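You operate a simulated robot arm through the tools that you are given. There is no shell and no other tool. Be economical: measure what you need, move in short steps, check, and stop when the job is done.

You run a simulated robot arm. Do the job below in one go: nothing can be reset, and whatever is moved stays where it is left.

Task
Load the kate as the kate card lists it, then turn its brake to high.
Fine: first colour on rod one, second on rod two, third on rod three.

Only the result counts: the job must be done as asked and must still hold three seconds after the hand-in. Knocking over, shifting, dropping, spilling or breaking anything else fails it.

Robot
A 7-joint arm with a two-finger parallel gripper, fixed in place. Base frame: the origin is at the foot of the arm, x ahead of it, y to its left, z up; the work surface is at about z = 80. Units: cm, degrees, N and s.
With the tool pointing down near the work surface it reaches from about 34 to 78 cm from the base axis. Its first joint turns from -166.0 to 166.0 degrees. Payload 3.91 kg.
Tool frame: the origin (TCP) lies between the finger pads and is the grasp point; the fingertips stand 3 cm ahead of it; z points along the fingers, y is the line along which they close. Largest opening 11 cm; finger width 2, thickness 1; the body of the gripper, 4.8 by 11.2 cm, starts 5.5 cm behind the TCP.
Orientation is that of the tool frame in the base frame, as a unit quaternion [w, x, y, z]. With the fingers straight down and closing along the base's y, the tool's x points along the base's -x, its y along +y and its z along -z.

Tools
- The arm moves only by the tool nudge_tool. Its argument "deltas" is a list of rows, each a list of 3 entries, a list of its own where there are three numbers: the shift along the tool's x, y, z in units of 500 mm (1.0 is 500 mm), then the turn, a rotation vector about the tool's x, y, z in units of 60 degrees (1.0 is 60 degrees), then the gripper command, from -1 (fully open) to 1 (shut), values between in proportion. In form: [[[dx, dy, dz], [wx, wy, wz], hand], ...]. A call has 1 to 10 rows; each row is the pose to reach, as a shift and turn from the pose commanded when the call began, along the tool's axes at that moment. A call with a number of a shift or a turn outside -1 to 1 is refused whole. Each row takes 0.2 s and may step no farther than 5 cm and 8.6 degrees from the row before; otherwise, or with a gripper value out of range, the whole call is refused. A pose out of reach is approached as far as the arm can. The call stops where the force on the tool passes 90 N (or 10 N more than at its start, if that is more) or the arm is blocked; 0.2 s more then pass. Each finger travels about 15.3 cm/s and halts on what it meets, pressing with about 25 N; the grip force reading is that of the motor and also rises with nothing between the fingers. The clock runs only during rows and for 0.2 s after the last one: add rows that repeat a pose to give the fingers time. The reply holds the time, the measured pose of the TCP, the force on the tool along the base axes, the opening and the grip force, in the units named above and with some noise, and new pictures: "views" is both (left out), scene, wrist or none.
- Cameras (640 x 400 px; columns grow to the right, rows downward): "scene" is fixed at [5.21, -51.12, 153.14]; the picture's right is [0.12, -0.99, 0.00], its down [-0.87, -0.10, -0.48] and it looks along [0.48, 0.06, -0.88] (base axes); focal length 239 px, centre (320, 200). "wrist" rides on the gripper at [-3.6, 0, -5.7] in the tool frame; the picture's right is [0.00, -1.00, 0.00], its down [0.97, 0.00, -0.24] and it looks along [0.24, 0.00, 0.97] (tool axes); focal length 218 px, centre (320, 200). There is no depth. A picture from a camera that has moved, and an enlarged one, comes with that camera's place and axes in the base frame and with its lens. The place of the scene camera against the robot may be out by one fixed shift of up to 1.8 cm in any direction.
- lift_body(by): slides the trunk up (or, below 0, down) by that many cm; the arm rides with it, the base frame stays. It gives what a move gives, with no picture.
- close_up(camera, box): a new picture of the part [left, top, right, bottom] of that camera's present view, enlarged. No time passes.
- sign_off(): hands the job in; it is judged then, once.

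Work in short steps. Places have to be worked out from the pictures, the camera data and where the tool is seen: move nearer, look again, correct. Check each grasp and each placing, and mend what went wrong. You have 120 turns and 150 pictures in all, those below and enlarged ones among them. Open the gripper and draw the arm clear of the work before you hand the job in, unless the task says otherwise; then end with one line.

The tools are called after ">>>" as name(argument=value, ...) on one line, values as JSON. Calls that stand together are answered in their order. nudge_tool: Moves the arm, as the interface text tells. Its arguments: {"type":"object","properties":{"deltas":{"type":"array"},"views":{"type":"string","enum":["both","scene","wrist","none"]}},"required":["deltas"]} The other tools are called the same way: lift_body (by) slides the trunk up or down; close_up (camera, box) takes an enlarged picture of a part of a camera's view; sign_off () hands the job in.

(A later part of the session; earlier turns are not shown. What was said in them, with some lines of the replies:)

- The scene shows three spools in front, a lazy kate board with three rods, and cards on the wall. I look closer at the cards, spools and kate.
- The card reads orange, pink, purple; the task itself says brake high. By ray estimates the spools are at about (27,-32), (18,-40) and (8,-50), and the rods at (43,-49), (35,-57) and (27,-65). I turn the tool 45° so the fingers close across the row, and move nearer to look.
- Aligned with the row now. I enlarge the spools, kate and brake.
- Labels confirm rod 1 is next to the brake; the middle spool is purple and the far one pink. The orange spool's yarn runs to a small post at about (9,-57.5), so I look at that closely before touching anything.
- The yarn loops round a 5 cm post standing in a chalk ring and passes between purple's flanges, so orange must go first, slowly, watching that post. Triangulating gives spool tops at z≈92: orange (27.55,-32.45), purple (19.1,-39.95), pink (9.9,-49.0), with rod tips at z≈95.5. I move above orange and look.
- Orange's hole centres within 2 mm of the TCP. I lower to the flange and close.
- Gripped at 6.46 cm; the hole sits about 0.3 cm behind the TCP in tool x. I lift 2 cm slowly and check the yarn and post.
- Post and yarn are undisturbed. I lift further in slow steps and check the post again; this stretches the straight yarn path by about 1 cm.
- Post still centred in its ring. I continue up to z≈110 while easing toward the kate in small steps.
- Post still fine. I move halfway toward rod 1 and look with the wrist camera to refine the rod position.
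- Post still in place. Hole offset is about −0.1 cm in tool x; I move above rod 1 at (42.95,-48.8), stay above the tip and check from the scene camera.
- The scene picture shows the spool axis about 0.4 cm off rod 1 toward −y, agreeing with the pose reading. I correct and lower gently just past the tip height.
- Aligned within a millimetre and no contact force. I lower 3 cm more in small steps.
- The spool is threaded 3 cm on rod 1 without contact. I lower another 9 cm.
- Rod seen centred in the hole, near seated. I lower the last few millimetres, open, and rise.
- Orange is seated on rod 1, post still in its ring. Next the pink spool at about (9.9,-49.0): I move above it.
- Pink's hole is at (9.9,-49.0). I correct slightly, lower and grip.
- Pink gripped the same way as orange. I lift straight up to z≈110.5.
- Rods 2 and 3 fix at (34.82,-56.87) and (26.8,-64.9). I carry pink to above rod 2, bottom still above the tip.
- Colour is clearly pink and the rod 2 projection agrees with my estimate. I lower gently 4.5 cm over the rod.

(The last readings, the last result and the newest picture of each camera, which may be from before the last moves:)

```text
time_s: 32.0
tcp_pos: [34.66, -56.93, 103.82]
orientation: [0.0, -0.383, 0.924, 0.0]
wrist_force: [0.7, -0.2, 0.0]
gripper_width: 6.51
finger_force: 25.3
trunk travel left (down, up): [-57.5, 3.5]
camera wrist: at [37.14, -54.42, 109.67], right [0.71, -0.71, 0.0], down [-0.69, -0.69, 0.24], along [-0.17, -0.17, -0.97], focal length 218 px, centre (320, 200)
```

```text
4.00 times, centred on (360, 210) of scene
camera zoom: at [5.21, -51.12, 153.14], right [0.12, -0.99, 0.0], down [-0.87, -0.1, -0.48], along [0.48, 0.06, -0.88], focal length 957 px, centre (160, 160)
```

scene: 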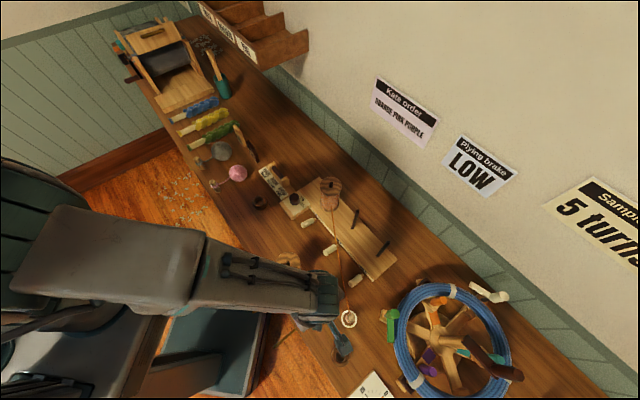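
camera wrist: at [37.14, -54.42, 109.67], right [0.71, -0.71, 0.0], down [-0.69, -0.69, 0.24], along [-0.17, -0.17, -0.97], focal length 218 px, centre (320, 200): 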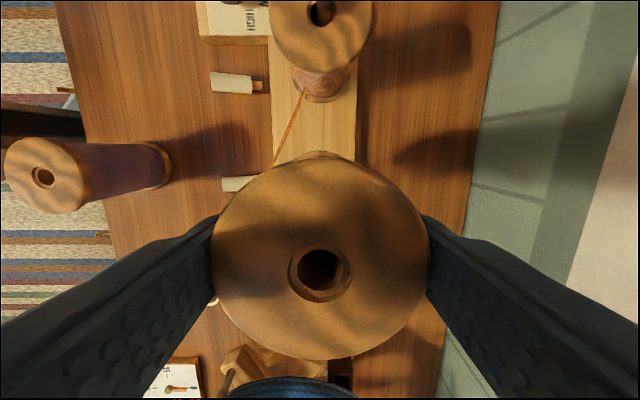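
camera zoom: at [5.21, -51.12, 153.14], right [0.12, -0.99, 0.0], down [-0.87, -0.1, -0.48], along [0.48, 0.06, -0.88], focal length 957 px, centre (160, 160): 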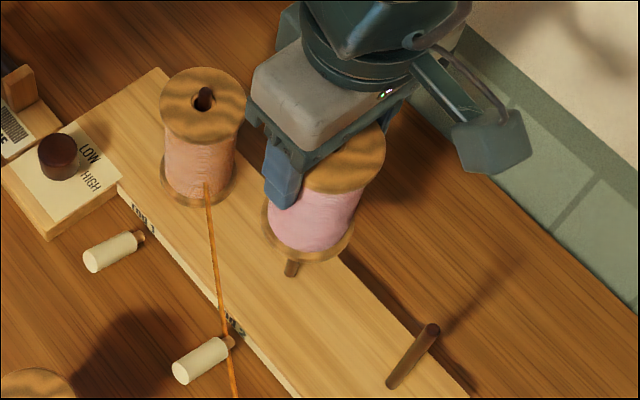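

Threaded without contact. I lower the rest, to just above seated.

>>> nudge_tool(deltas=[[[0, 0, 0.018], [0, 0, 0], 1], [[0, 0, 0.036], [0, 0, 0], 1], [[0, 0, 0.054], [0, 0, 0], 1], [[0, 0, 0.072], [0, 0, 0], 1], [[0, 0, 0.09], [0, 0, 0], 1], [[0, 0, 0.11], [0, 0, 0], 1], [[0, 0, 0.13], [0, 0, 0], 1], [[0, 0, 0.15], [0, 0, 0], 1], [[0, 0, 0.17], [0, 0, 0], 1], [[0, 0, 0.188], [0, 0, 0], 1]], views="wrist")

```text
time_s: 34.2
tcp_pos: [34.78, -56.9, 94.57]
orientation: [-0.001, -0.382, 0.924, 0.002]
wrist_force: [2.0, 1.3, -1.8]
gripper_width: 6.51
finger_force: 25.0
trunk travel left (down, up): [-57.5, 3.5]
camera wrist: at [37.2, -54.5, 100.31], right [0.71, -0.71, 0.0], down [-0.69, -0.69, 0.24], along [-0.17, -0.17, -0.97], focal length 218 px, centre (320, 200)
```

wrist: 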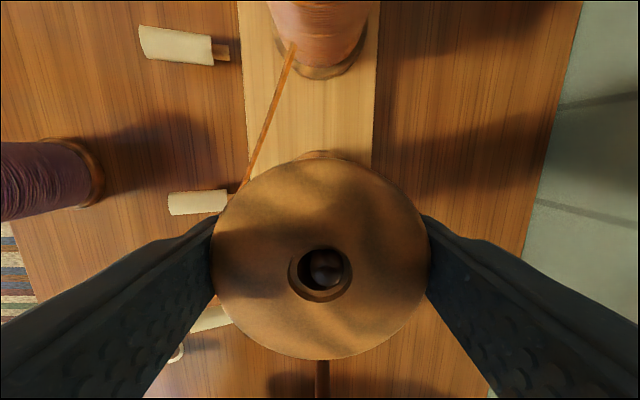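

Rod centred in the hole. I lower the last bit, open and rise.

>>> nudge_tool(deltas=[[[0, 0, 0.005], [0, 0, 0], 1], [[0, 0, 0.01], [0, 0, 0], 1], [[0, 0, 0.01], [0, 0, 0], 0.1], [[0, 0, 0.01], [0, 0, 0], -0.3], [[0, 0, 0.01], [0, 0, 0], -0.8], [[0, 0, 0.01], [0, 0, 0], -0.8], [[0, 0, -0.06], [0, 0, 0], -0.8], [[0, 0, -0.14], [0, 0, 0], -0.8], [[0, 0, -0.22], [0, 0, 0], -0.8], [[0, 0, -0.3], [0, 0, 0], -0.8]], views="wrist")

>>> close_up(camera="scene", box=[260, 160, 410, 340])

```text
time_s: 36.4
tcp_pos: [34.72, -56.82, 109.63]
orientation: [-0.001, -0.383, 0.924, 0.0]
wrist_force: [-0.8, -0.7, -0.6]
gripper_width: 9.89
finger_force: 0.0
trunk travel left (down, up): [-57.5, 3.5]
camera wrist: at [37.1, -54.32, 115.52], right [0.71, -0.71, 0.0], down [-0.69, -0.69, 0.24], along [-0.17, -0.17, -0.97], focal length 218 px, centre (320, 200)
```

wrist: 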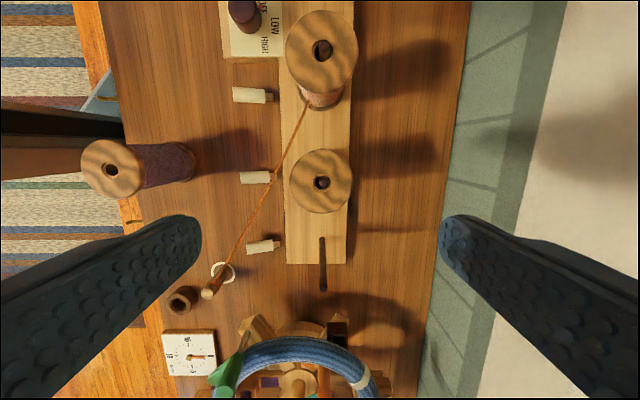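

```text
2.22 times, centred on (335, 250) of scene
camera zoom: at [5.21, -51.12, 153.14], right [0.12, -0.99, 0.0], down [-0.87, -0.1, -0.48], along [0.48, 0.06, -0.88], focal length 532 px, centre (287, 89)
```

zoom: 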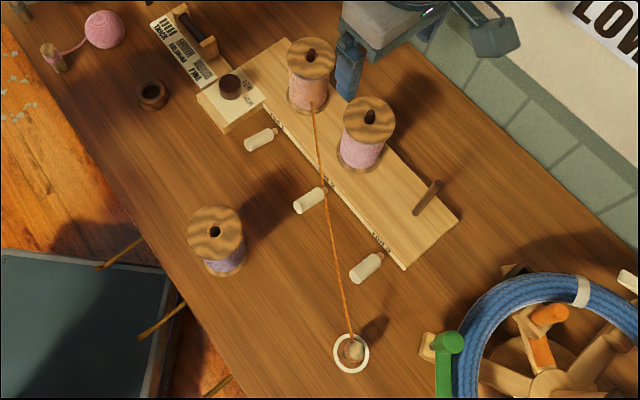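

Pink seated on rod 2, everything else unmoved. I move above purple at about (19.1,-39.95).

>>> nudge_tool(deltas=[[[-0.003, 0.077, 0], [0, 0, 0], -1], [[-0.006, 0.154, 0], [0, 0, 0], -1], [[-0.009, 0.23, 0], [0, 0, 0], -1], [[-0.012, 0.307, 0], [0, 0, 0], -1], [[-0.015, 0.384, 0.03], [0, 0, 0], -1], [[-0.018, 0.46, 0.06], [0, 0, 0], -1], [[-0.018, 0.46, 0.06], [0, 0, 0], -1]], views="wrist")

```text
time_s: 38.0
tcp_pos: [18.99, -40.2, 106.7]
orientation: [-0.001, -0.382, 0.924, 0.0]
wrist_force: [0.0, 0.0, 0.5]
gripper_width: 10.98
finger_force: 0.2
trunk travel left (down, up): [-57.5, 3.5]
camera wrist: at [21.4, -37.77, 112.48], right [0.71, -0.71, 0.0], down [-0.69, -0.69, 0.24], along [-0.17, -0.17, -0.97], focal length 218 px, centre (320, 200)
```

wrist: 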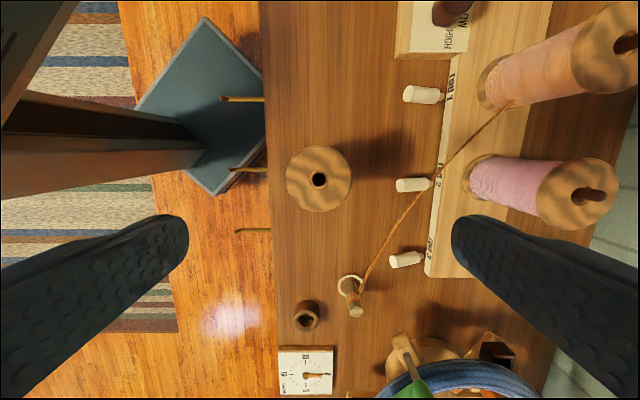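

Purple's hole at (19.2,-39.85). I correct, lower and grip.

>>> nudge_tool(deltas=[[[-0.0078, 0.002, 0.06], [0, 0, 0], -1], [[-0.0078, 0.002, 0.14], [0, 0, 0], -1], [[-0.0078, 0.002, 0.21], [0, 0, 0], -1], [[-0.0078, 0.002, 0.27], [0, 0, 0], -1], [[-0.0078, 0.002, 0.303], [0, 0, 0], -1], [[-0.0078, 0.002, 0.303], [0, 0, 0], -0.2], [[-0.0078, 0.002, 0.303], [0, 0, 0], 0.2], [[-0.0078, 0.002, 0.303], [0, 0, 0], 1], [[-0.0078, 0.002, 0.303], [0, 0, 0], 1]], views="wrist")

```text
time_s: 40.0
tcp_pos: [19.24, -39.6, 91.53]
orientation: [0.0, -0.382, 0.924, 0.0]
wrist_force: [0.3, 0.3, -0.8]
gripper_width: 6.5
finger_force: 24.5
trunk travel left (down, up): [-57.5, 3.5]
camera wrist: at [21.73, -37.2, 97.23], right [0.71, -0.71, 0.0], down [-0.69, -0.69, 0.24], along [-0.17, -0.17, -0.97], focal length 218 px, centre (320, 200)
```

wrist: 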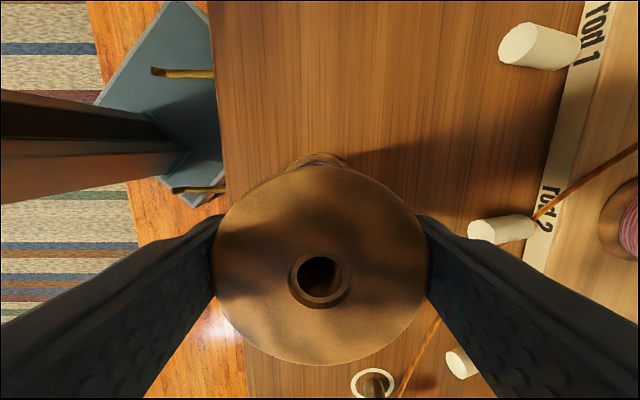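

Gripped with the hole about 0.3 cm further forward (offset ≈ +0.2 cm), which I allow for. The wheel rim (z≈92) is about 9 cm past rod 3, so there is room. I lift.

>>> nudge_tool(deltas=[[[0, 0, -0.03], [0, 0, 0], 1], [[0, 0, -0.08], [0, 0, 0], 1], [[0, 0, -0.14], [0, 0, 0], 1], [[0, 0, -0.2], [0, 0, 0], 1], [[0, 0, -0.26], [0, 0, 0], 1], [[0, 0, -0.32], [0, 0, 0], 1], [[0, 0, -0.38], [0, 0, 0], 1], [[0, 0, -0.38], [0, 0, 0], 1]], views="wrist")

```text
time_s: 41.8
tcp_pos: [19.06, -39.45, 110.42]
orientation: [-0.001, -0.383, 0.924, -0.001]
wrist_force: [-0.5, 0.4, -1.5]
gripper_width: 6.47
finger_force: 24.6
trunk travel left (down, up): [-57.5, 3.5]
camera wrist: at [21.61, -37.09, 116.31], right [0.71, -0.71, 0.0], down [-0.69, -0.69, 0.24], along [-0.17, -0.17, -0.97], focal length 218 px, centre (320, 200)
```

wrist: 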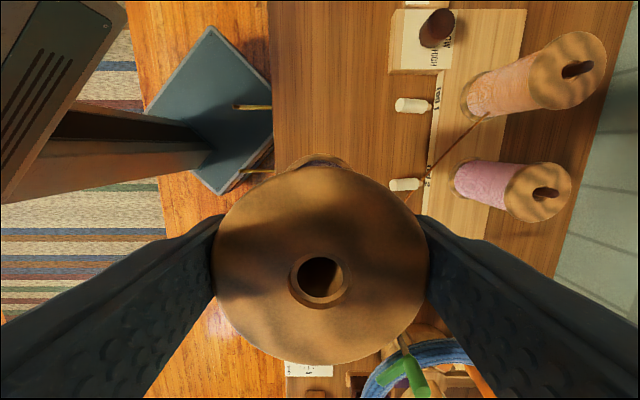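

Purple is held level. I carry it to above rod 3, aiming the TCP at (26.96,-64.78).

>>> nudge_tool(deltas=[[[0.03, -0.058, 0], [0, 0, 0], 1], [[0.07, -0.133, 0], [0, 0, 0], 1], [[0.11, -0.21, 0], [0, 0, 0], 1], [[0.15, -0.287, 0], [0, 0, 0], 1], [[0.19, -0.363, 0], [0, 0, 0], 1], [[0.225, -0.43, 0], [0, 0, 0], 1], [[0.246, -0.469, 0], [0, 0, 0], 1], [[0.246, -0.469, 0.02], [0, 0, 0], 1], [[0.246, -0.469, 0.04], [0, 0, 0], 1], [[0.246, -0.469, 0.04], [0, 0, 0], 1]], views="none")

>>> close_up(camera="scene", box=[340, 180, 440, 280])

```text
time_s: 44.0
tcp_pos: [27.23, -65.06, 108.29]
orientation: [0.0, -0.383, 0.924, 0.0]
wrist_force: [1.1, -0.5, -0.6]
gripper_width: 6.48
finger_force: 24.4
trunk travel left (down, up): [-57.5, 3.5]
```

```text
4.00 times, centred on (390, 230) of scene
camera zoom: at [5.21, -51.12, 153.14], right [0.12, -0.99, 0.0], down [-0.87, -0.1, -0.48], along [0.48, 0.06, -0.88], focal length 957 px, centre (40, 80)
```

zoom: 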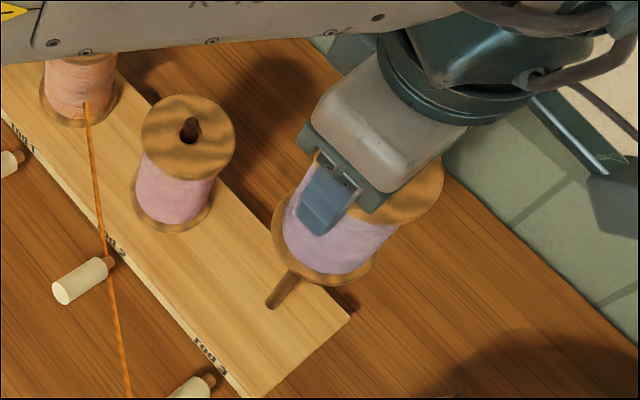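

The reading is about 0.35 cm off toward the wall; I correct and re-read before lowering.

>>> nudge_tool(deltas=[[[0, 0.007, 0], [0, 0, 0], 1], [[0, 0.007, 0], [0, 0, 0], 1]], views="none")

>>> close_up(camera="scene", box=[355, 200, 425, 265])

```text
time_s: 44.6
tcp_pos: [26.99, -64.68, 108.2]
orientation: [0.0, -0.382, 0.924, 0.0]
wrist_force: [-0.2, -1.2, -0.6]
gripper_width: 6.47
finger_force: 25.1
trunk travel left (down, up): [-57.5, 3.5]
```

```text
6.15 times, centred on (390, 232) of scene
camera zoom: at [5.21, -51.12, 153.14], right [0.12, -0.99, 0.0], down [-0.87, -0.1, -0.48], along [0.48, 0.06, -0.88], focal length 1473 px, centre (-111, 0)
```

zoom: 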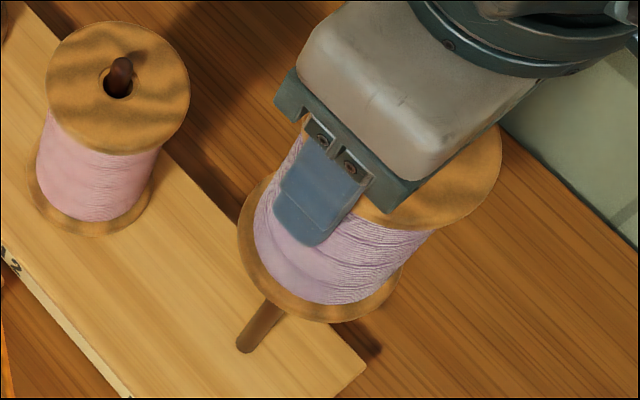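

Now at (26.99,-64.68), within a millimetre of target. I lower gently past the tip.

>>> nudge_tool(deltas=[[[0, -0.001, 0.012], [0, 0, 0], 1], [[0, -0.001, 0.02], [0, 0, 0], 1], [[0, -0.001, 0.026], [0, 0, 0], 1], [[0, -0.001, 0.032], [0, 0, 0], 1], [[0, -0.001, 0.038], [0, 0, 0], 1], [[0, -0.001, 0.044], [0, 0, 0], 1], [[0, -0.001, 0.05], [0, 0, 0], 1], [[0, -0.001, 0.056], [0, 0, 0], 1], [[0, -0.001, 0.056], [0, 0, 0], 1]], views="wrist")

>>> close_up(camera="scene", box=[355, 200, 425, 265])

```text
time_s: 46.6
tcp_pos: [26.95, -64.81, 105.55]
orientation: [0.0, -0.384, 0.924, 0.0]
wrist_force: [-0.6, -0.1, -0.2]
gripper_width: 6.48
finger_force: 24.9
trunk travel left (down, up): [-57.5, 3.5]
camera wrist: at [29.44, -62.32, 111.36], right [0.71, -0.71, 0.0], down [-0.69, -0.69, 0.24], along [-0.17, -0.17, -0.97], focal length 218 px, centre (320, 200)
```

wrist: 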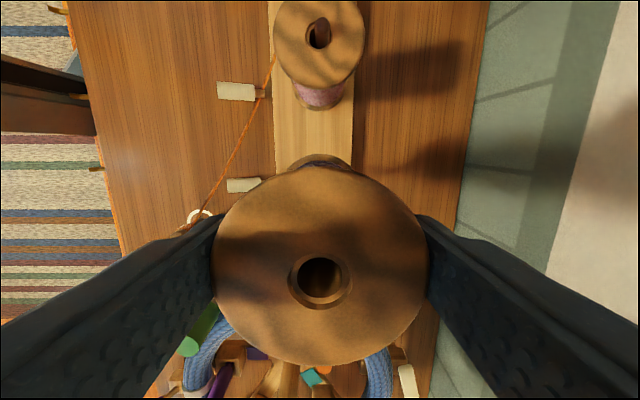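

```text
6.15 times, centred on (390, 232) of scene
camera zoom: at [5.21, -51.12, 153.14], right [0.12, -0.99, 0.0], down [-0.87, -0.1, -0.48], along [0.48, 0.06, -0.88], focal length 1473 px, centre (-111, 0)
```

zoom: 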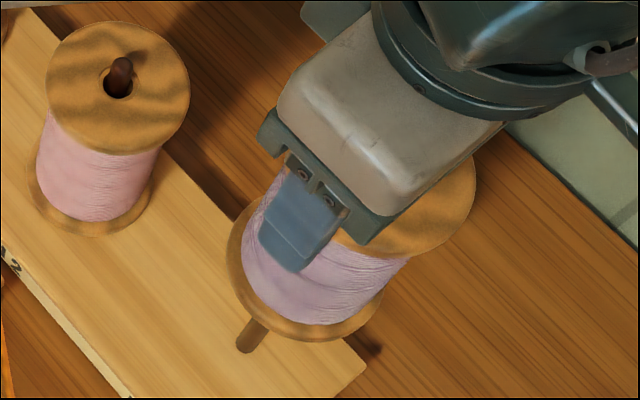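

Threaded over the tip, no force. I lower 10.5 cm more.

>>> nudge_tool(deltas=[[[0, 0, 0.012], [0, 0, 0], 1], [[0, 0, 0.028], [0, 0, 0], 1], [[0, 0, 0.05], [0, 0, 0], 1], [[0, 0, 0.074], [0, 0, 0], 1], [[0, 0, 0.098], [0, 0, 0], 1], [[0, 0, 0.122], [0, 0, 0], 1], [[0, 0, 0.146], [0, 0, 0], 1], [[0, 0, 0.17], [0, 0, 0], 1], [[0, 0, 0.194], [0, 0, 0], 1], [[0, 0, 0.218], [0, 0, 0], 1]], views="wrist")

```text
time_s: 48.8
tcp_pos: [27.01, -64.57, 94.58]
orientation: [0.0, -0.383, 0.924, 0.0]
wrist_force: [1.1, -1.5, -2.0]
gripper_width: 6.44
finger_force: 25.2
trunk travel left (down, up): [-57.5, 3.5]
camera wrist: at [29.49, -62.25, 100.4], right [0.71, -0.71, 0.0], down [-0.69, -0.69, 0.24], along [-0.17, -0.17, -0.97], focal length 218 px, centre (320, 200)
```

wrist: 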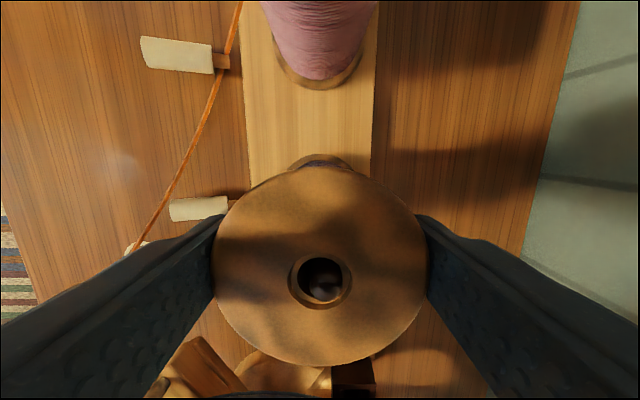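

Rod 3 visible in the hole. Last half centimetre, then open and rise.

>>> nudge_tool(deltas=[[[0, 0, 0.005], [0, 0, 0], 1], [[0, 0, 0.009], [0, 0, 0], 1], [[0, 0, 0.009], [0, 0, 0], 0.1], [[0, 0, 0.009], [0, 0, 0], -0.3], [[0, 0, 0.009], [0, 0, 0], -0.8], [[0, 0, 0.009], [0, 0, 0], -0.8], [[0, 0, -0.06], [0, 0, 0], -0.8], [[0, 0, -0.14], [0, 0, 0], -0.8], [[0, 0, -0.22], [0, 0, 0], -0.8], [[0, 0, -0.3], [0, 0, 0], -0.8]], views="wrist")

>>> close_up(camera="scene", box=[260, 160, 410, 340])

```text
time_s: 51.0
tcp_pos: [26.92, -64.71, 109.58]
orientation: [0.0, -0.383, 0.924, 0.0]
wrist_force: [-0.3, 0.4, 0.1]
gripper_width: 9.91
finger_force: 0.1
trunk travel left (down, up): [-57.5, 3.5]
camera wrist: at [29.42, -62.24, 115.35], right [0.71, -0.71, 0.0], down [-0.69, -0.69, 0.24], along [-0.17, -0.17, -0.97], focal length 218 px, centre (320, 200)
```

wrist: 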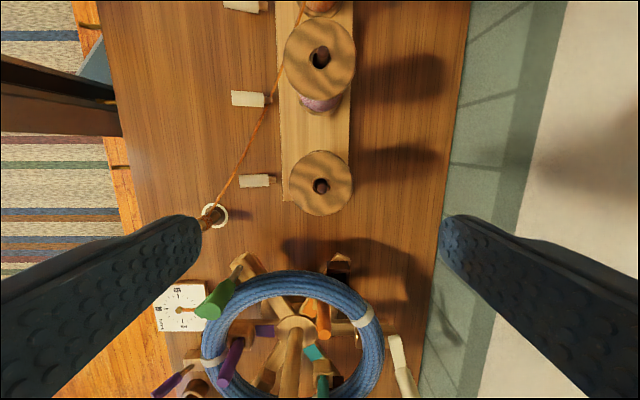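

```text
2.22 times, centred on (335, 250) of scene
camera zoom: at [5.21, -51.12, 153.14], right [0.12, -0.99, 0.0], down [-0.87, -0.1, -0.48], along [0.48, 0.06, -0.88], focal length 532 px, centre (287, 89)
```

zoom: 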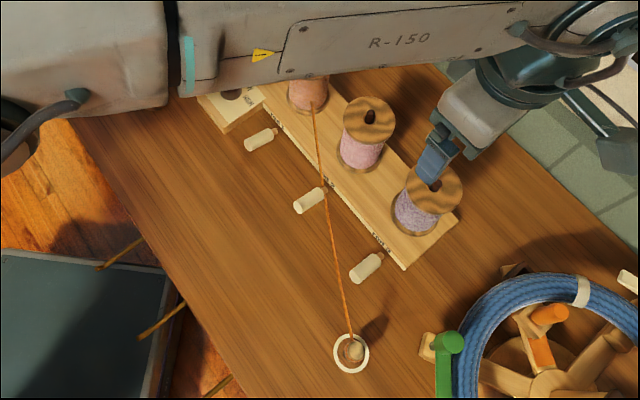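

All three are seated in the right order and the post is undisturbed. The brake knob triangulates to about (41.8,-37.2), top z≈85.5; I move above it to look.

>>> nudge_tool(deltas=[[[-0.075, 0.022, 0], [0, 0, 0], -0.8], [[-0.15, 0.045, 0], [0, 0, 0], -0.8], [[-0.225, 0.067, 0], [0, 0, 0], -0.8], [[-0.3, 0.089, 0], [0, 0, 0], -0.8], [[-0.375, 0.111, 0], [0, 0, 0], -0.8], [[-0.45, 0.134, 0], [0, 0, 0], -0.8], [[-0.525, 0.156, 0.05], [0, 0, 0], -0.8], [[-0.599, 0.178, 0.1], [0, 0, 0], -0.5], [[-0.599, 0.178, 0.13], [0, 0, 0], -0.3], [[-0.599, 0.178, 0.13], [0, 0, 0], -0.3]], views="wrist")

>>> close_up(camera="wrist", box=[265, 150, 375, 240])

>>> close_up(camera="scene", box=[270, 170, 430, 290])

```text
time_s: 53.2
tcp_pos: [41.92, -37.43, 103.13]
orientation: [0.0, -0.382, 0.924, -0.001]
wrist_force: [-0.3, -0.3, -0.8]
gripper_width: 7.17
finger_force: 0.1
trunk travel left (down, up): [-57.5, 3.5]
camera wrist: at [44.44, -34.93, 108.97], right [0.71, -0.71, 0.0], down [-0.69, -0.69, 0.24], along [-0.17, -0.17, -0.97], focal length 218 px, centre (320, 200)
```

wrist: 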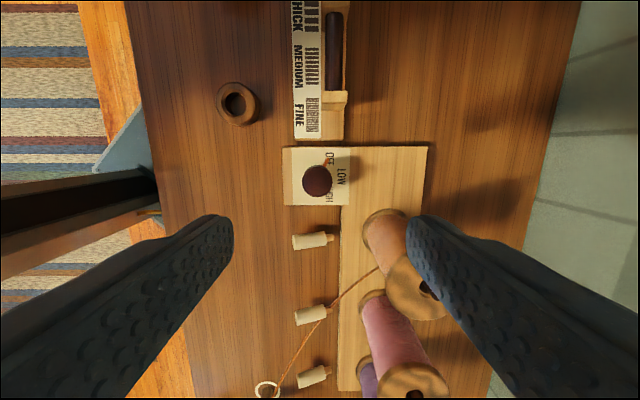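

```text
4.44 times, centred on (320, 195) of wrist
camera zoom: at [44.44, -34.93, 108.97], right [0.71, -0.71, 0.0], down [-0.69, -0.69, 0.24], along [-0.17, -0.17, -0.97], focal length 970 px, centre (320, 222)
```

zoom: 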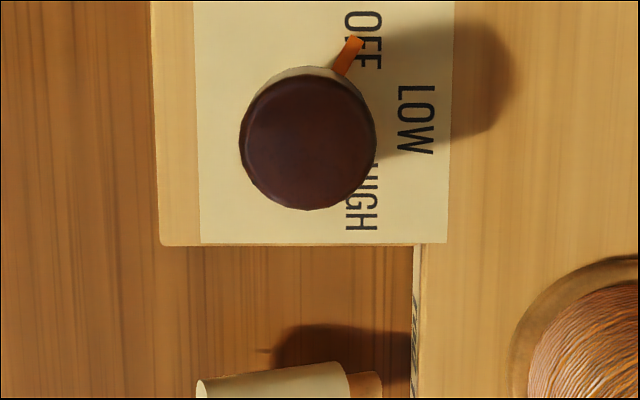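

```text
3.33 times, centred on (350, 230) of scene
camera zoom: at [5.21, -51.12, 153.14], right [0.12, -0.99, 0.0], down [-0.87, -0.1, -0.48], along [0.48, 0.06, -0.88], focal length 798 px, centre (220, 100)
```

zoom: 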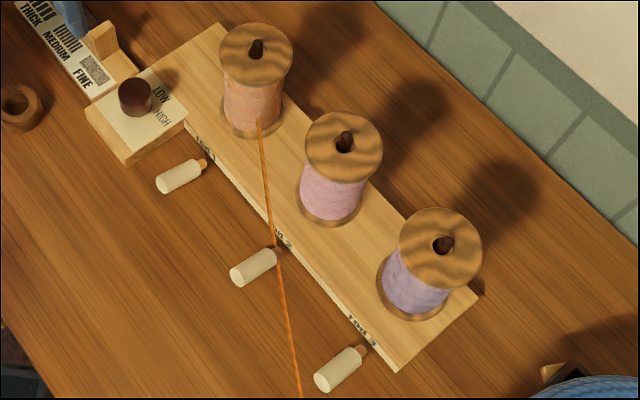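

The pointer is at OFF, about +60° from image-right, with LOW at 0° and HIGH at −55 to −60°, so the knob needs about 120° clockwise from above. I centre over the knob, narrow the fingers and lower part way.

>>> nudge_tool(deltas=[[[0.003, 0.0055, 0.05], [0, 0, 0], 0], [[0.003, 0.0055, 0.11], [0, 0, 0], 0], [[0.003, 0.0055, 0.17], [0, 0, 0], 0], [[0.003, 0.0055, 0.22], [0, 0, 0], 0], [[0.003, 0.0055, 0.22], [0, 0, 0], 0]], views="wrist")

>>> close_up(camera="scene", box=[265, 160, 345, 230])

```text
time_s: 54.4
tcp_pos: [41.57, -37.14, 91.9]
orientation: [0.0, -0.383, 0.924, 0.0]
wrist_force: [1.1, 0.7, -0.6]
gripper_width: 5.51
finger_force: 0.0
trunk travel left (down, up): [-57.5, 3.5]
camera wrist: at [44.12, -34.73, 97.74], right [0.71, -0.71, 0.0], down [-0.69, -0.69, 0.24], along [-0.17, -0.17, -0.97], focal length 218 px, centre (320, 200)
```

wrist: 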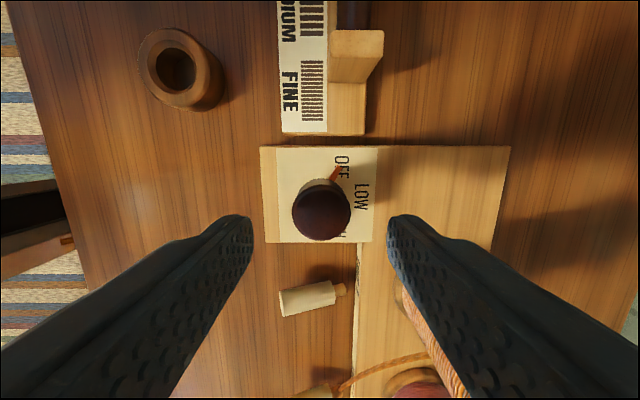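

```text
5.71 times, centred on (305, 195) of scene
camera zoom: at [5.21, -51.12, 153.14], right [0.12, -0.99, 0.0], down [-0.87, -0.1, -0.48], along [0.48, 0.06, -0.88], focal length 1368 px, centre (406, 229)
```

zoom: 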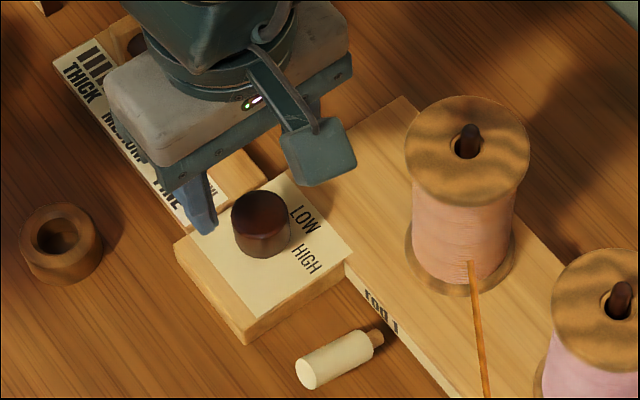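

Knob is centred between the fingers, and the rotating hand clears orange by about 2 cm. I lower to grip the knob, tips just above its plate.

>>> nudge_tool(deltas=[[[0, 0, 0.04], [0, 0, 0], 0], [[0, 0, 0.08], [0, 0, 0], 0], [[0, 0, 0.1], [0, 0, 0], 0], [[0, 0, 0.112], [0, 0, 0], 0], [[0, 0, 0.112], [0, 0, 0], 0.3], [[0, 0, 0.112], [0, 0, 0], 0.5], [[0, 0, 0.112], [0, 0, 0], 1], [[0, 0, 0.112], [0, 0, 0], 1]], views="wrist")

>>> close_up(camera="scene", box=[265, 160, 345, 230])

```text
time_s: 56.2
tcp_pos: [41.71, -37.19, 86.46]
orientation: [0.0, -0.383, 0.924, -0.001]
wrist_force: [8.8, -8.2, 1.2]
gripper_width: 3.27
finger_force: 44.9
trunk travel left (down, up): [-57.5, 3.5]
camera wrist: at [44.12, -34.81, 92.39], right [0.71, -0.71, 0.0], down [-0.69, -0.69, 0.24], along [-0.17, -0.17, -0.97], focal length 218 px, centre (320, 200)
```

wrist: 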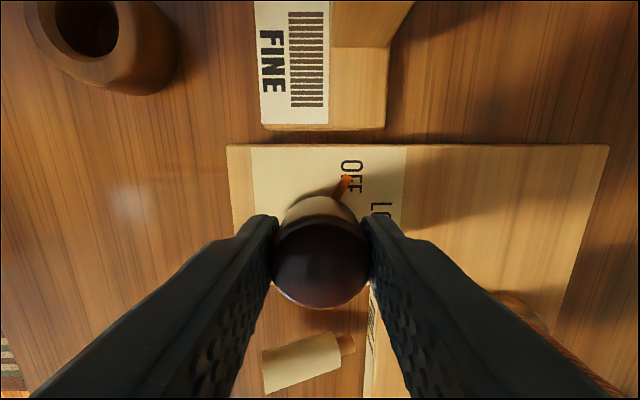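

```text
5.71 times, centred on (305, 195) of scene
camera zoom: at [5.21, -51.12, 153.14], right [0.12, -0.99, 0.0], down [-0.87, -0.1, -0.48], along [0.48, 0.06, -0.88], focal length 1368 px, centre (406, 229)
```

zoom: 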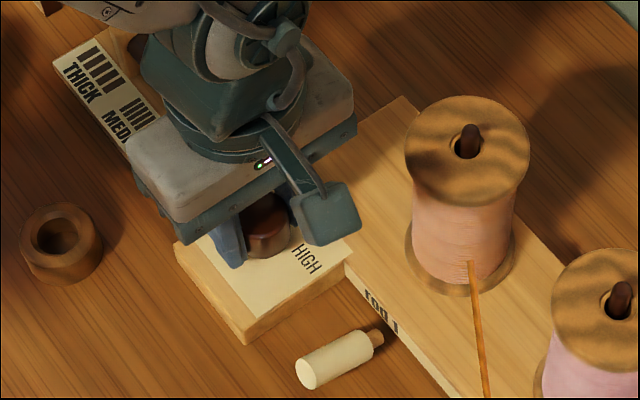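

The knob is gripped, but there is about 12 N of side load, so the hand sits slightly off centre. I ease it along −y until the load goes.

>>> nudge_tool(deltas=[[[0, -0.002, 0], [0, 0, 0], 1], [[0, -0.002, 0], [0, 0, 0], 1]], views="none")

```text
time_s: 56.8
tcp_pos: [41.72, -37.2, 86.68]
orientation: [0.0, -0.383, 0.924, 0.0]
wrist_force: [8.3, -6.3, 8.2]
gripper_width: 3.26
finger_force: 44.8
trunk travel left (down, up): [-57.5, 3.5]
```

>>> nudge_tool(deltas=[[[0, -0.003, 0], [0, 0, 0], 1], [[0, -0.003, 0], [0, 0, 0], 1]], views="none")

```text
time_s: 57.4
tcp_pos: [41.66, -37.25, 86.59]
orientation: [0.0, -0.383, 0.924, 0.0]
wrist_force: [5.5, -2.3, 11.5]
gripper_width: 3.26
finger_force: 45.2
trunk travel left (down, up): [-57.5, 3.5]
```

Side load is falling and a slight upward load remains. One more small easing, in y and z.

>>> nudge_tool(deltas=[[[0, -0.003, -0.004], [0, 0, 0], 1], [[0, -0.003, -0.004], [0, 0, 0], 1]], views="none")

>>> close_up(camera="wrist", box=[220, 120, 460, 330])

```text
time_s: 58.0
tcp_pos: [41.68, -37.3, 86.56]
orientation: [-0.002, -0.383, 0.924, 0.003]
wrist_force: [0.3, 4.1, -12.5]
gripper_width: 3.26
finger_force: 45.0
trunk travel left (down, up): [-57.5, 3.5]
```

```text
1.90 times, centred on (340, 225) of wrist
camera zoom: at [44.18, -34.86, 92.39], right [0.71, -0.71, -0.01], down [-0.69, -0.69, 0.24], along [-0.17, -0.17, -0.97], focal length 416 px, centre (282, 152)
```

zoom: 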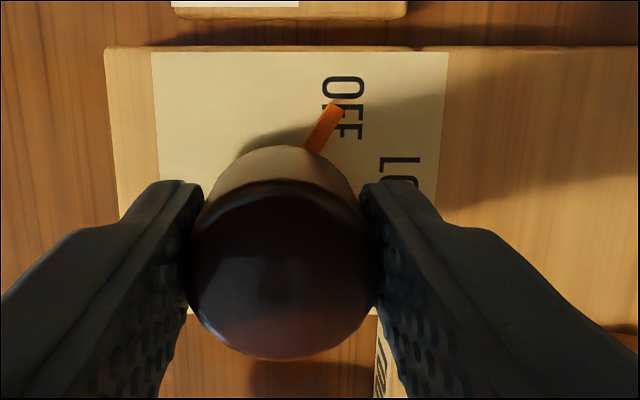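

Balanced to within a few newtons; the arm is stiff, so I lower back 1 mm and start turning clockwise, 15° first.

>>> nudge_tool(deltas=[[[0, 0.0007, 0.002], [0, 0, 0], 1], [[0, 0.0007, 0.002], [0, 0, 0.06], 1], [[0, 0.0007, 0.002], [0, 0, 0.12], 1], [[0, 0.0007, 0.002], [0, 0, 0.18], 1], [[0, 0.0007, 0.002], [0, 0, 0.25], 1], [[0, 0.0007, 0.002], [0, 0, 0.25], 1]], views="wrist")

>>> close_up(camera="wrist", box=[220, 120, 460, 330])

```text
time_s: 59.4
tcp_pos: [41.61, -37.21, 86.48]
orientation: [-0.002, -0.259, 0.966, 0.002]
wrist_force: [-13.7, 14.4, -16.0]
gripper_width: 3.27
finger_force: 44.9
trunk travel left (down, up): [-57.5, 3.5]
camera wrist: at [44.73, -35.58, 92.39], right [0.5, -0.87, 0.0], down [-0.84, -0.49, 0.24], along [-0.21, -0.12, -0.97], focal length 218 px, centre (320, 200)
```

wrist: 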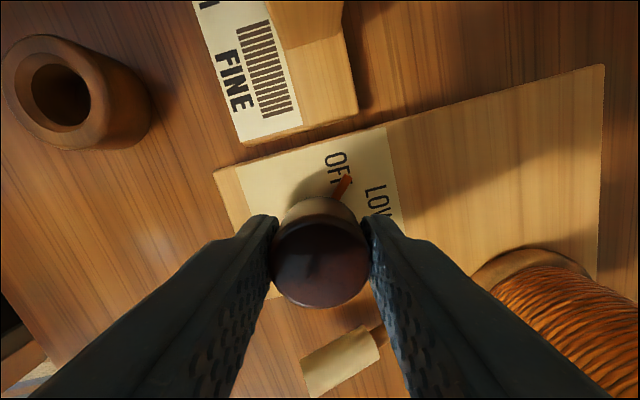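

```text
1.90 times, centred on (340, 225) of wrist
camera zoom: at [44.73, -35.58, 92.39], right [0.5, -0.87, 0.0], down [-0.84, -0.49, 0.24], along [-0.21, -0.12, -0.97], focal length 416 px, centre (282, 152)
```

zoom: 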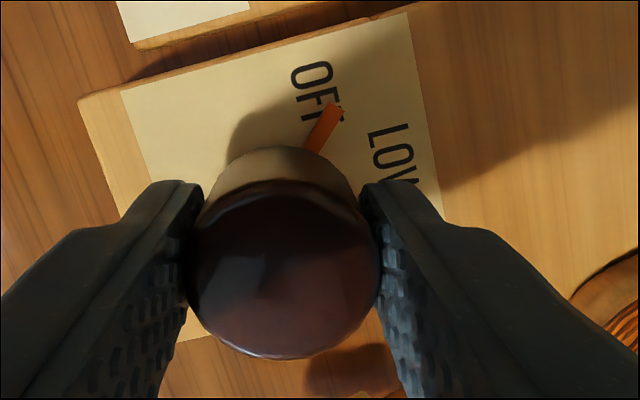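

The knob turns with the gripper. About 20 N of side load and 16 N of upward drag built up; I back those off first and read.

>>> nudge_tool(deltas=[[[0.0007, 0.0025, 0.0027], [0, 0, 0], 1], [[0.0007, 0.0025, 0.0027], [0, 0, 0], 1]], views="none")

>>> close_up(camera="scene", box=[265, 160, 425, 290])

```text
time_s: 60.0
tcp_pos: [41.65, -37.22, 86.61]
orientation: [-0.001, -0.259, 0.966, 0.0]
wrist_force: [-13.0, 12.8, -6.8]
gripper_width: 3.24
finger_force: 45.1
trunk travel left (down, up): [-57.5, 3.5]
```

```text
3.08 times, centred on (345, 225) of scene
camera zoom: at [5.21, -51.12, 153.14], right [0.12, -0.99, 0.0], down [-0.87, -0.1, -0.48], along [0.48, 0.06, -0.88], focal length 736 px, centre (243, 123)
```

zoom: 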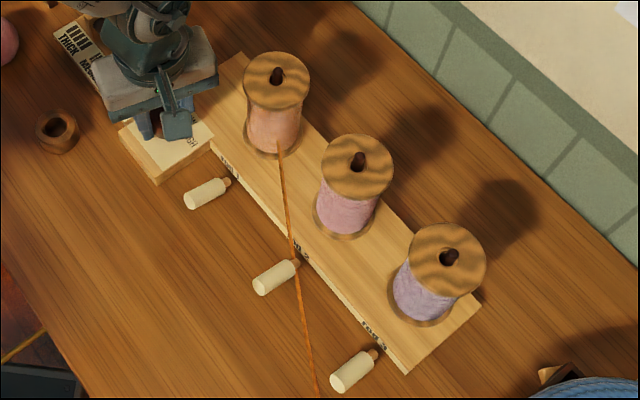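

>>> nudge_tool(deltas=[[[0.001, 0.004, 0.001], [0, 0, 0], 1], [[0.001, 0.004, 0.001], [0, 0, 0], 1]], views="none")

```text
time_s: 60.6
tcp_pos: [41.6, -37.17, 86.49]
orientation: [0.001, -0.259, 0.966, -0.001]
wrist_force: [-5.2, 4.8, -0.7]
gripper_width: 3.25
finger_force: 44.7
trunk travel left (down, up): [-57.5, 3.5]
```

Side load is down to 7 N. I turn another 15°.

>>> nudge_tool(deltas=[[[0.0005, 0.002, 0], [0, 0, 0.06], 1], [[0.0005, 0.002, 0], [0, 0, 0.12], 1], [[0.0005, 0.002, 0], [0, 0, 0.18], 1], [[0.0005, 0.002, 0], [0, 0, 0.25], 1], [[0.0005, 0.002, 0], [0, 0, 0.25], 1]], views="none")

```text
time_s: 61.8
tcp_pos: [41.59, -37.32, 86.61]
orientation: [0.001, -0.129, 0.992, -0.001]
wrist_force: [4.1, -8.2, 5.7]
gripper_width: 3.24
finger_force: 45.3
trunk travel left (down, up): [-57.5, 3.5]
```

Loads are under 10 N. Another 22°, with a tiny recentring.

>>> nudge_tool(deltas=[[[0, -0.0015, 0], [0, 0, 0.06], 1], [[0, -0.0015, 0], [0, 0, 0.12], 1], [[0, -0.0015, 0], [0, 0, 0.18], 1], [[0, -0.0015, 0], [0, 0, 0.24], 1], [[0, -0.0015, 0], [0, 0, 0.3], 1], [[0, -0.0015, 0], [0, 0, 0.37], 1], [[0, -0.0015, 0], [0, 0, 0.37], 1]], views="wrist")

```text
time_s: 63.4
tcp_pos: [41.63, -37.25, 86.53]
orientation: [0.002, 0.063, 0.998, -0.001]
wrist_force: [11.6, -8.5, 30.6]
gripper_width: 3.26
finger_force: 45.1
trunk travel left (down, up): [-57.5, 3.5]
camera wrist: at [45.12, -37.76, 92.4], right [-0.13, -0.99, 0.0], down [-0.96, 0.12, 0.24], along [-0.23, 0.03, -0.97], focal length 218 px, centre (320, 200)
```

wrist: 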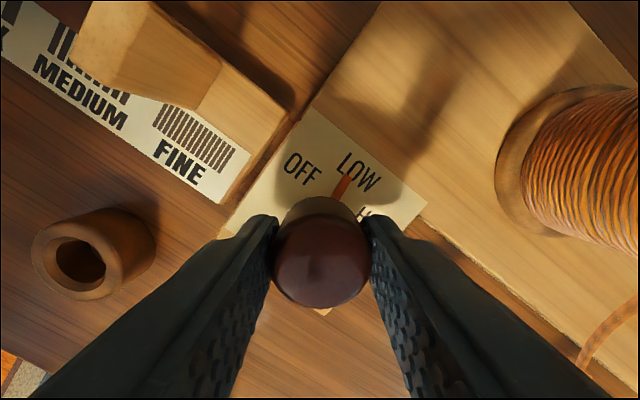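

Pointer is near LOW. I relieve the 30 N vertical load by raising slightly, then turn on another 22°.

>>> nudge_tool(deltas=[[[-0.002, -0.002, -0.004], [0, 0, 0], 1], [[-0.002, -0.002, -0.004], [0, 0, 0.06], 1], [[-0.002, -0.002, -0.004], [0, 0, 0.12], 1], [[-0.002, -0.002, -0.004], [0, 0, 0.18], 1], [[-0.002, -0.002, -0.004], [0, 0, 0.25], 1], [[-0.002, -0.002, -0.004], [0, 0, 0.25], 1]], views="none")

```text
time_s: 64.8
tcp_pos: [41.72, -37.29, 86.56]
orientation: [-0.001, 0.192, 0.981, 0.001]
wrist_force: [9.4, -1.1, -1.2]
gripper_width: 3.28
finger_force: 45.0
trunk travel left (down, up): [-57.5, 3.5]
```

Loads low. Another 22°.

>>> nudge_tool(deltas=[[[-0.0015, 0.0006, 0], [0, 0, 0.06], 1], [[-0.0015, 0.0006, 0], [0, 0, 0.12], 1], [[-0.0015, 0.0006, 0], [0, 0, 0.18], 1], [[-0.0015, 0.0006, 0], [0, 0, 0.24], 1], [[-0.0015, 0.0006, 0], [0, 0, 0.3], 1], [[-0.0015, 0.0006, 0], [0, 0, 0.37], 1], [[-0.0015, 0.0006, 0], [0, 0, 0.37], 1]], views="wrist")

```text
time_s: 66.4
tcp_pos: [41.71, -37.22, 86.47]
orientation: [-0.001, 0.378, 0.926, 0.001]
wrist_force: [-1.3, 6.3, -11.6]
gripper_width: 3.27
finger_force: 44.9
trunk travel left (down, up): [-57.5, 3.5]
camera wrist: at [44.17, -39.84, 92.37], right [-0.7, -0.71, 0.0], down [-0.69, 0.68, 0.24], along [-0.17, 0.17, -0.97], focal length 218 px, centre (320, 200)
```

wrist: 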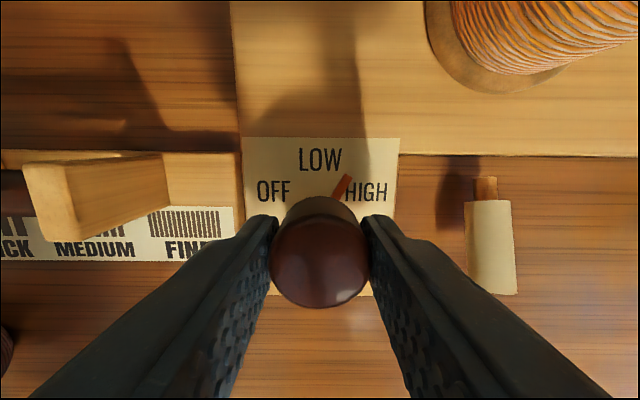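

The pointer is nearing HIGH. Another 22°.

>>> nudge_tool(deltas=[[[0.0007, 0.0007, 0.0015], [0, 0, 0.06], 1], [[0.0007, 0.0007, 0.0015], [0, 0, 0.12], 1], [[0.0007, 0.0007, 0.0015], [0, 0, 0.18], 1], [[0.0007, 0.0007, 0.0015], [0, 0, 0.24], 1], [[0.0007, 0.0007, 0.0015], [0, 0, 0.3], 1], [[0.0007, 0.0007, 0.0015], [0, 0, 0.37], 1], [[0.0007, 0.0007, 0.0015], [0, 0, 0.37], 1]], views="wrist")

>>> close_up(camera="wrist", box=[240, 110, 440, 300])

```text
time_s: 68.0
tcp_pos: [41.69, -37.1, 86.63]
orientation: [-0.001, 0.549, 0.836, 0.0]
wrist_force: [-6.9, 7.1, -8.2]
gripper_width: 3.25
finger_force: 45.1
trunk travel left (down, up): [-57.5, 3.5]
camera wrist: at [43.03, -40.61, 92.38], right [-0.92, -0.4, 0.0], down [-0.38, 0.89, 0.24], along [-0.1, 0.22, -0.97], focal length 218 px, centre (320, 200)
```

wrist: 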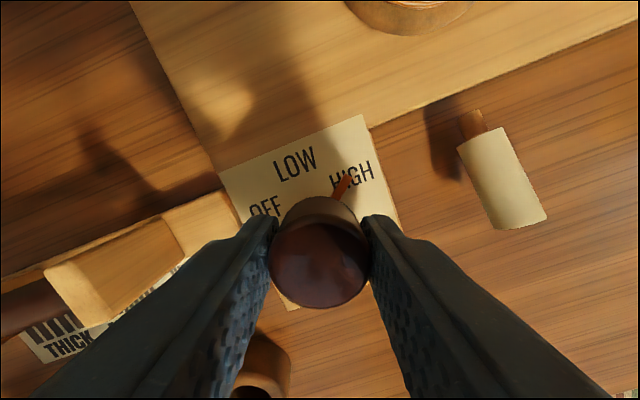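

```text
2.11 times, centred on (340, 205) of wrist
camera zoom: at [43.03, -40.61, 92.38], right [-0.92, -0.4, 0.0], down [-0.38, 0.89, 0.24], along [-0.1, 0.22, -0.97], focal length 460 px, centre (278, 190)
```

zoom: 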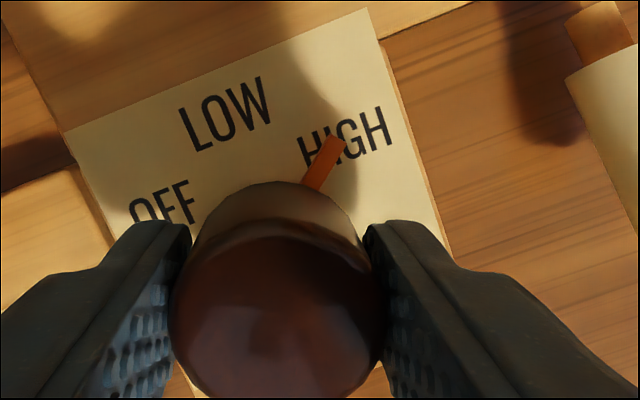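

Turned 111.6° so far, and the pointer lies just short of the centre of HIGH. I turn the last 8.4°.

>>> nudge_tool(deltas=[[[0, 0.001, 0.001], [0, 0, 0.07], 1], [[0, 0.001, 0.001], [0, 0, 0.14], 1], [[0, 0.001, 0.001], [0, 0, 0.14], 1]], views="none")

>>> close_up(camera="wrist", box=[240, 110, 440, 300])

```text
time_s: 68.8
tcp_pos: [41.76, -37.26, 86.58]
orientation: [-0.001, 0.61, 0.792, 0.0]
wrist_force: [-9.9, 7.8, -7.8]
gripper_width: 3.23
finger_force: 45.0
trunk travel left (down, up): [-57.5, 3.5]
```

```text
2.11 times, centred on (340, 205) of wrist
camera zoom: at [42.54, -40.77, 92.38], right [-0.97, -0.26, 0.0], down [-0.25, 0.94, 0.24], along [-0.06, 0.23, -0.97], focal length 460 px, centre (278, 190)
```

zoom: 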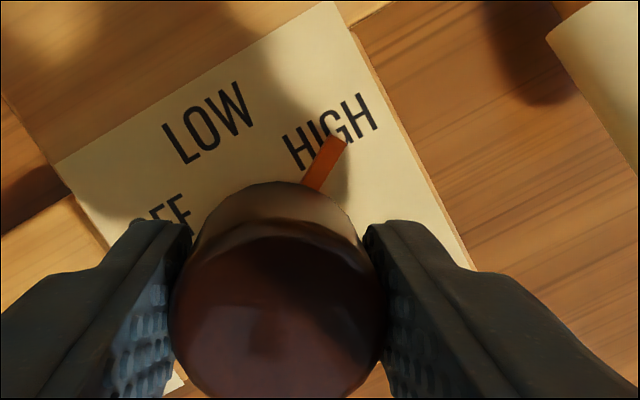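

The pointer now sits under the middle of HIGH. I open slowly and rise clear.

>>> nudge_tool(deltas=[[[0, 0, 0], [0, 0, 0], 0.3], [[0, 0, 0], [0, 0, 0], 0.1], [[0, 0, 0], [0, 0, 0], 0], [[0, 0, -0.04], [0, 0, 0], 0], [[0, 0, -0.1], [0, 0, 0], 0], [[0, 0, -0.18], [0, 0, 0], 0], [[0, 0, -0.26], [0, 0, 0], 0], [[0, 0, -0.34], [0, 0, 0], 0], [[0, 0, -0.34], [0, 0, 0], 0]], views="both")

>>> close_up(camera="wrist", box=[260, 140, 380, 240])

>>> close_up(camera="scene", box=[240, 160, 420, 340])

```text
time_s: 70.8
tcp_pos: [41.8, -37.01, 103.7]
orientation: [0.0, 0.609, 0.793, 0.0]
wrist_force: [-0.4, -0.4, -0.2]
gripper_width: 5.5
finger_force: 0.0
trunk travel left (down, up): [-57.5, 3.5]
camera wrist: at [42.63, -40.52, 109.44], right [-0.97, -0.26, 0.0], down [-0.25, 0.94, 0.24], along [-0.06, 0.23, -0.97], focal length 218 px, centre (320, 200)
```

scene: 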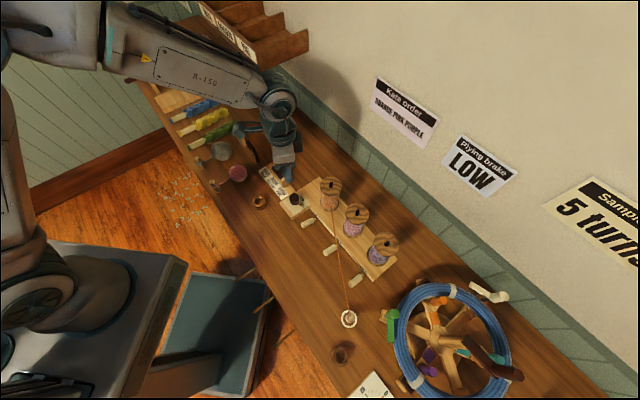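
wrist: 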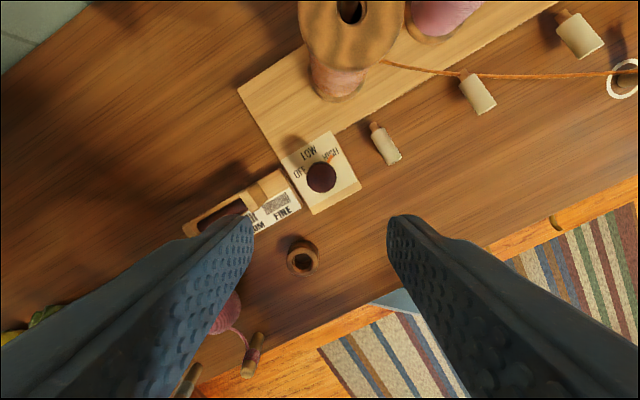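

```text
4.00 times, centred on (320, 190) of wrist
camera zoom: at [42.63, -40.52, 109.44], right [-0.97, -0.26, 0.0], down [-0.25, 0.94, 0.24], along [-0.06, 0.23, -0.97], focal length 873 px, centre (320, 240)
```

zoom: 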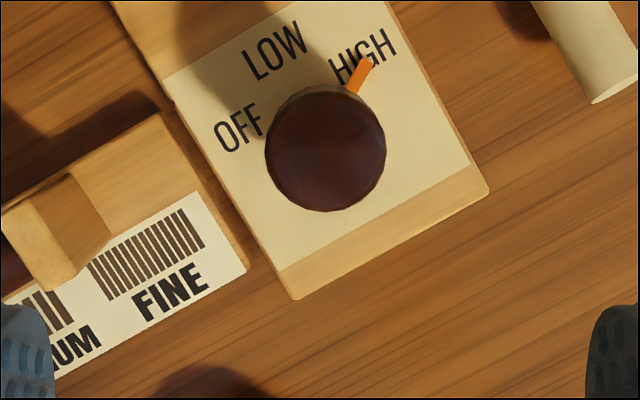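

```text
2.22 times, centred on (330, 250) of scene
camera zoom: at [5.21, -51.12, 153.14], right [0.12, -0.99, 0.0], down [-0.87, -0.1, -0.48], along [0.48, 0.06, -0.88], focal length 532 px, centre (298, 89)
```

zoom: 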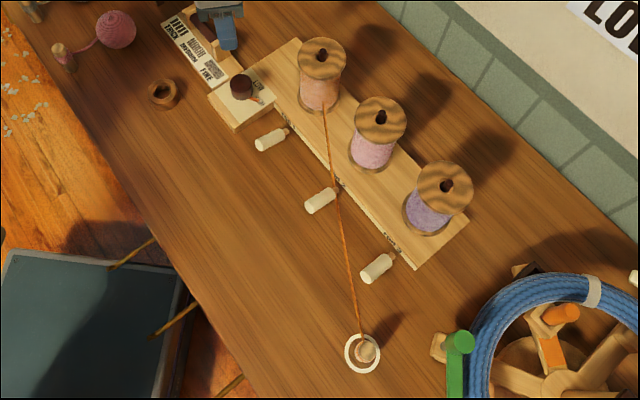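

Brake points to HIGH, spools are seated in order, and the kate, post and other items are unmoved. I open the gripper fully and draw the arm up clear.

>>> nudge_tool(deltas=[[[0, 0, -0.08], [0, 0, 0], -0.5], [[0, 0, -0.16], [0, 0, 0], -1], [[0, 0, -0.24], [0, 0, 0], -1], [[0, 0, -0.32], [0, 0, 0], -1], [[0, 0, -0.4], [0, 0, 0], -1], [[0, 0, -0.4], [0, 0, 0], -1]], views="scene")

```text
time_s: 72.2
tcp_pos: [41.65, -37.17, 123.67]
orientation: [0.0, 0.609, 0.794, -0.001]
wrist_force: [0.3, -0.5, 0.0]
gripper_width: 10.98
finger_force: 0.0
trunk travel left (down, up): [-57.5, 3.5]
```

scene: 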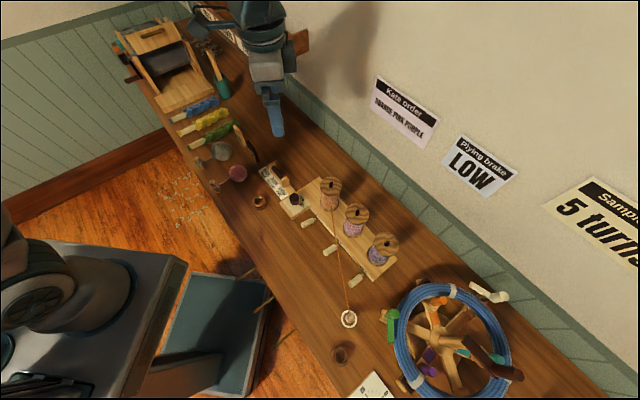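

The arm is clear, the gripper is open and everything is in place, so I hand in.

>>> sign_off()

```text
The job is handed in.
```

The kate is loaded with orange on rod one, pink on rod two and purple on rod three. Its brake is set to high, as you asked, although the wall card marked "Plying brake" reads LOW. In the last pictures nothing else had moved, and the arm is clear with the gripper open.
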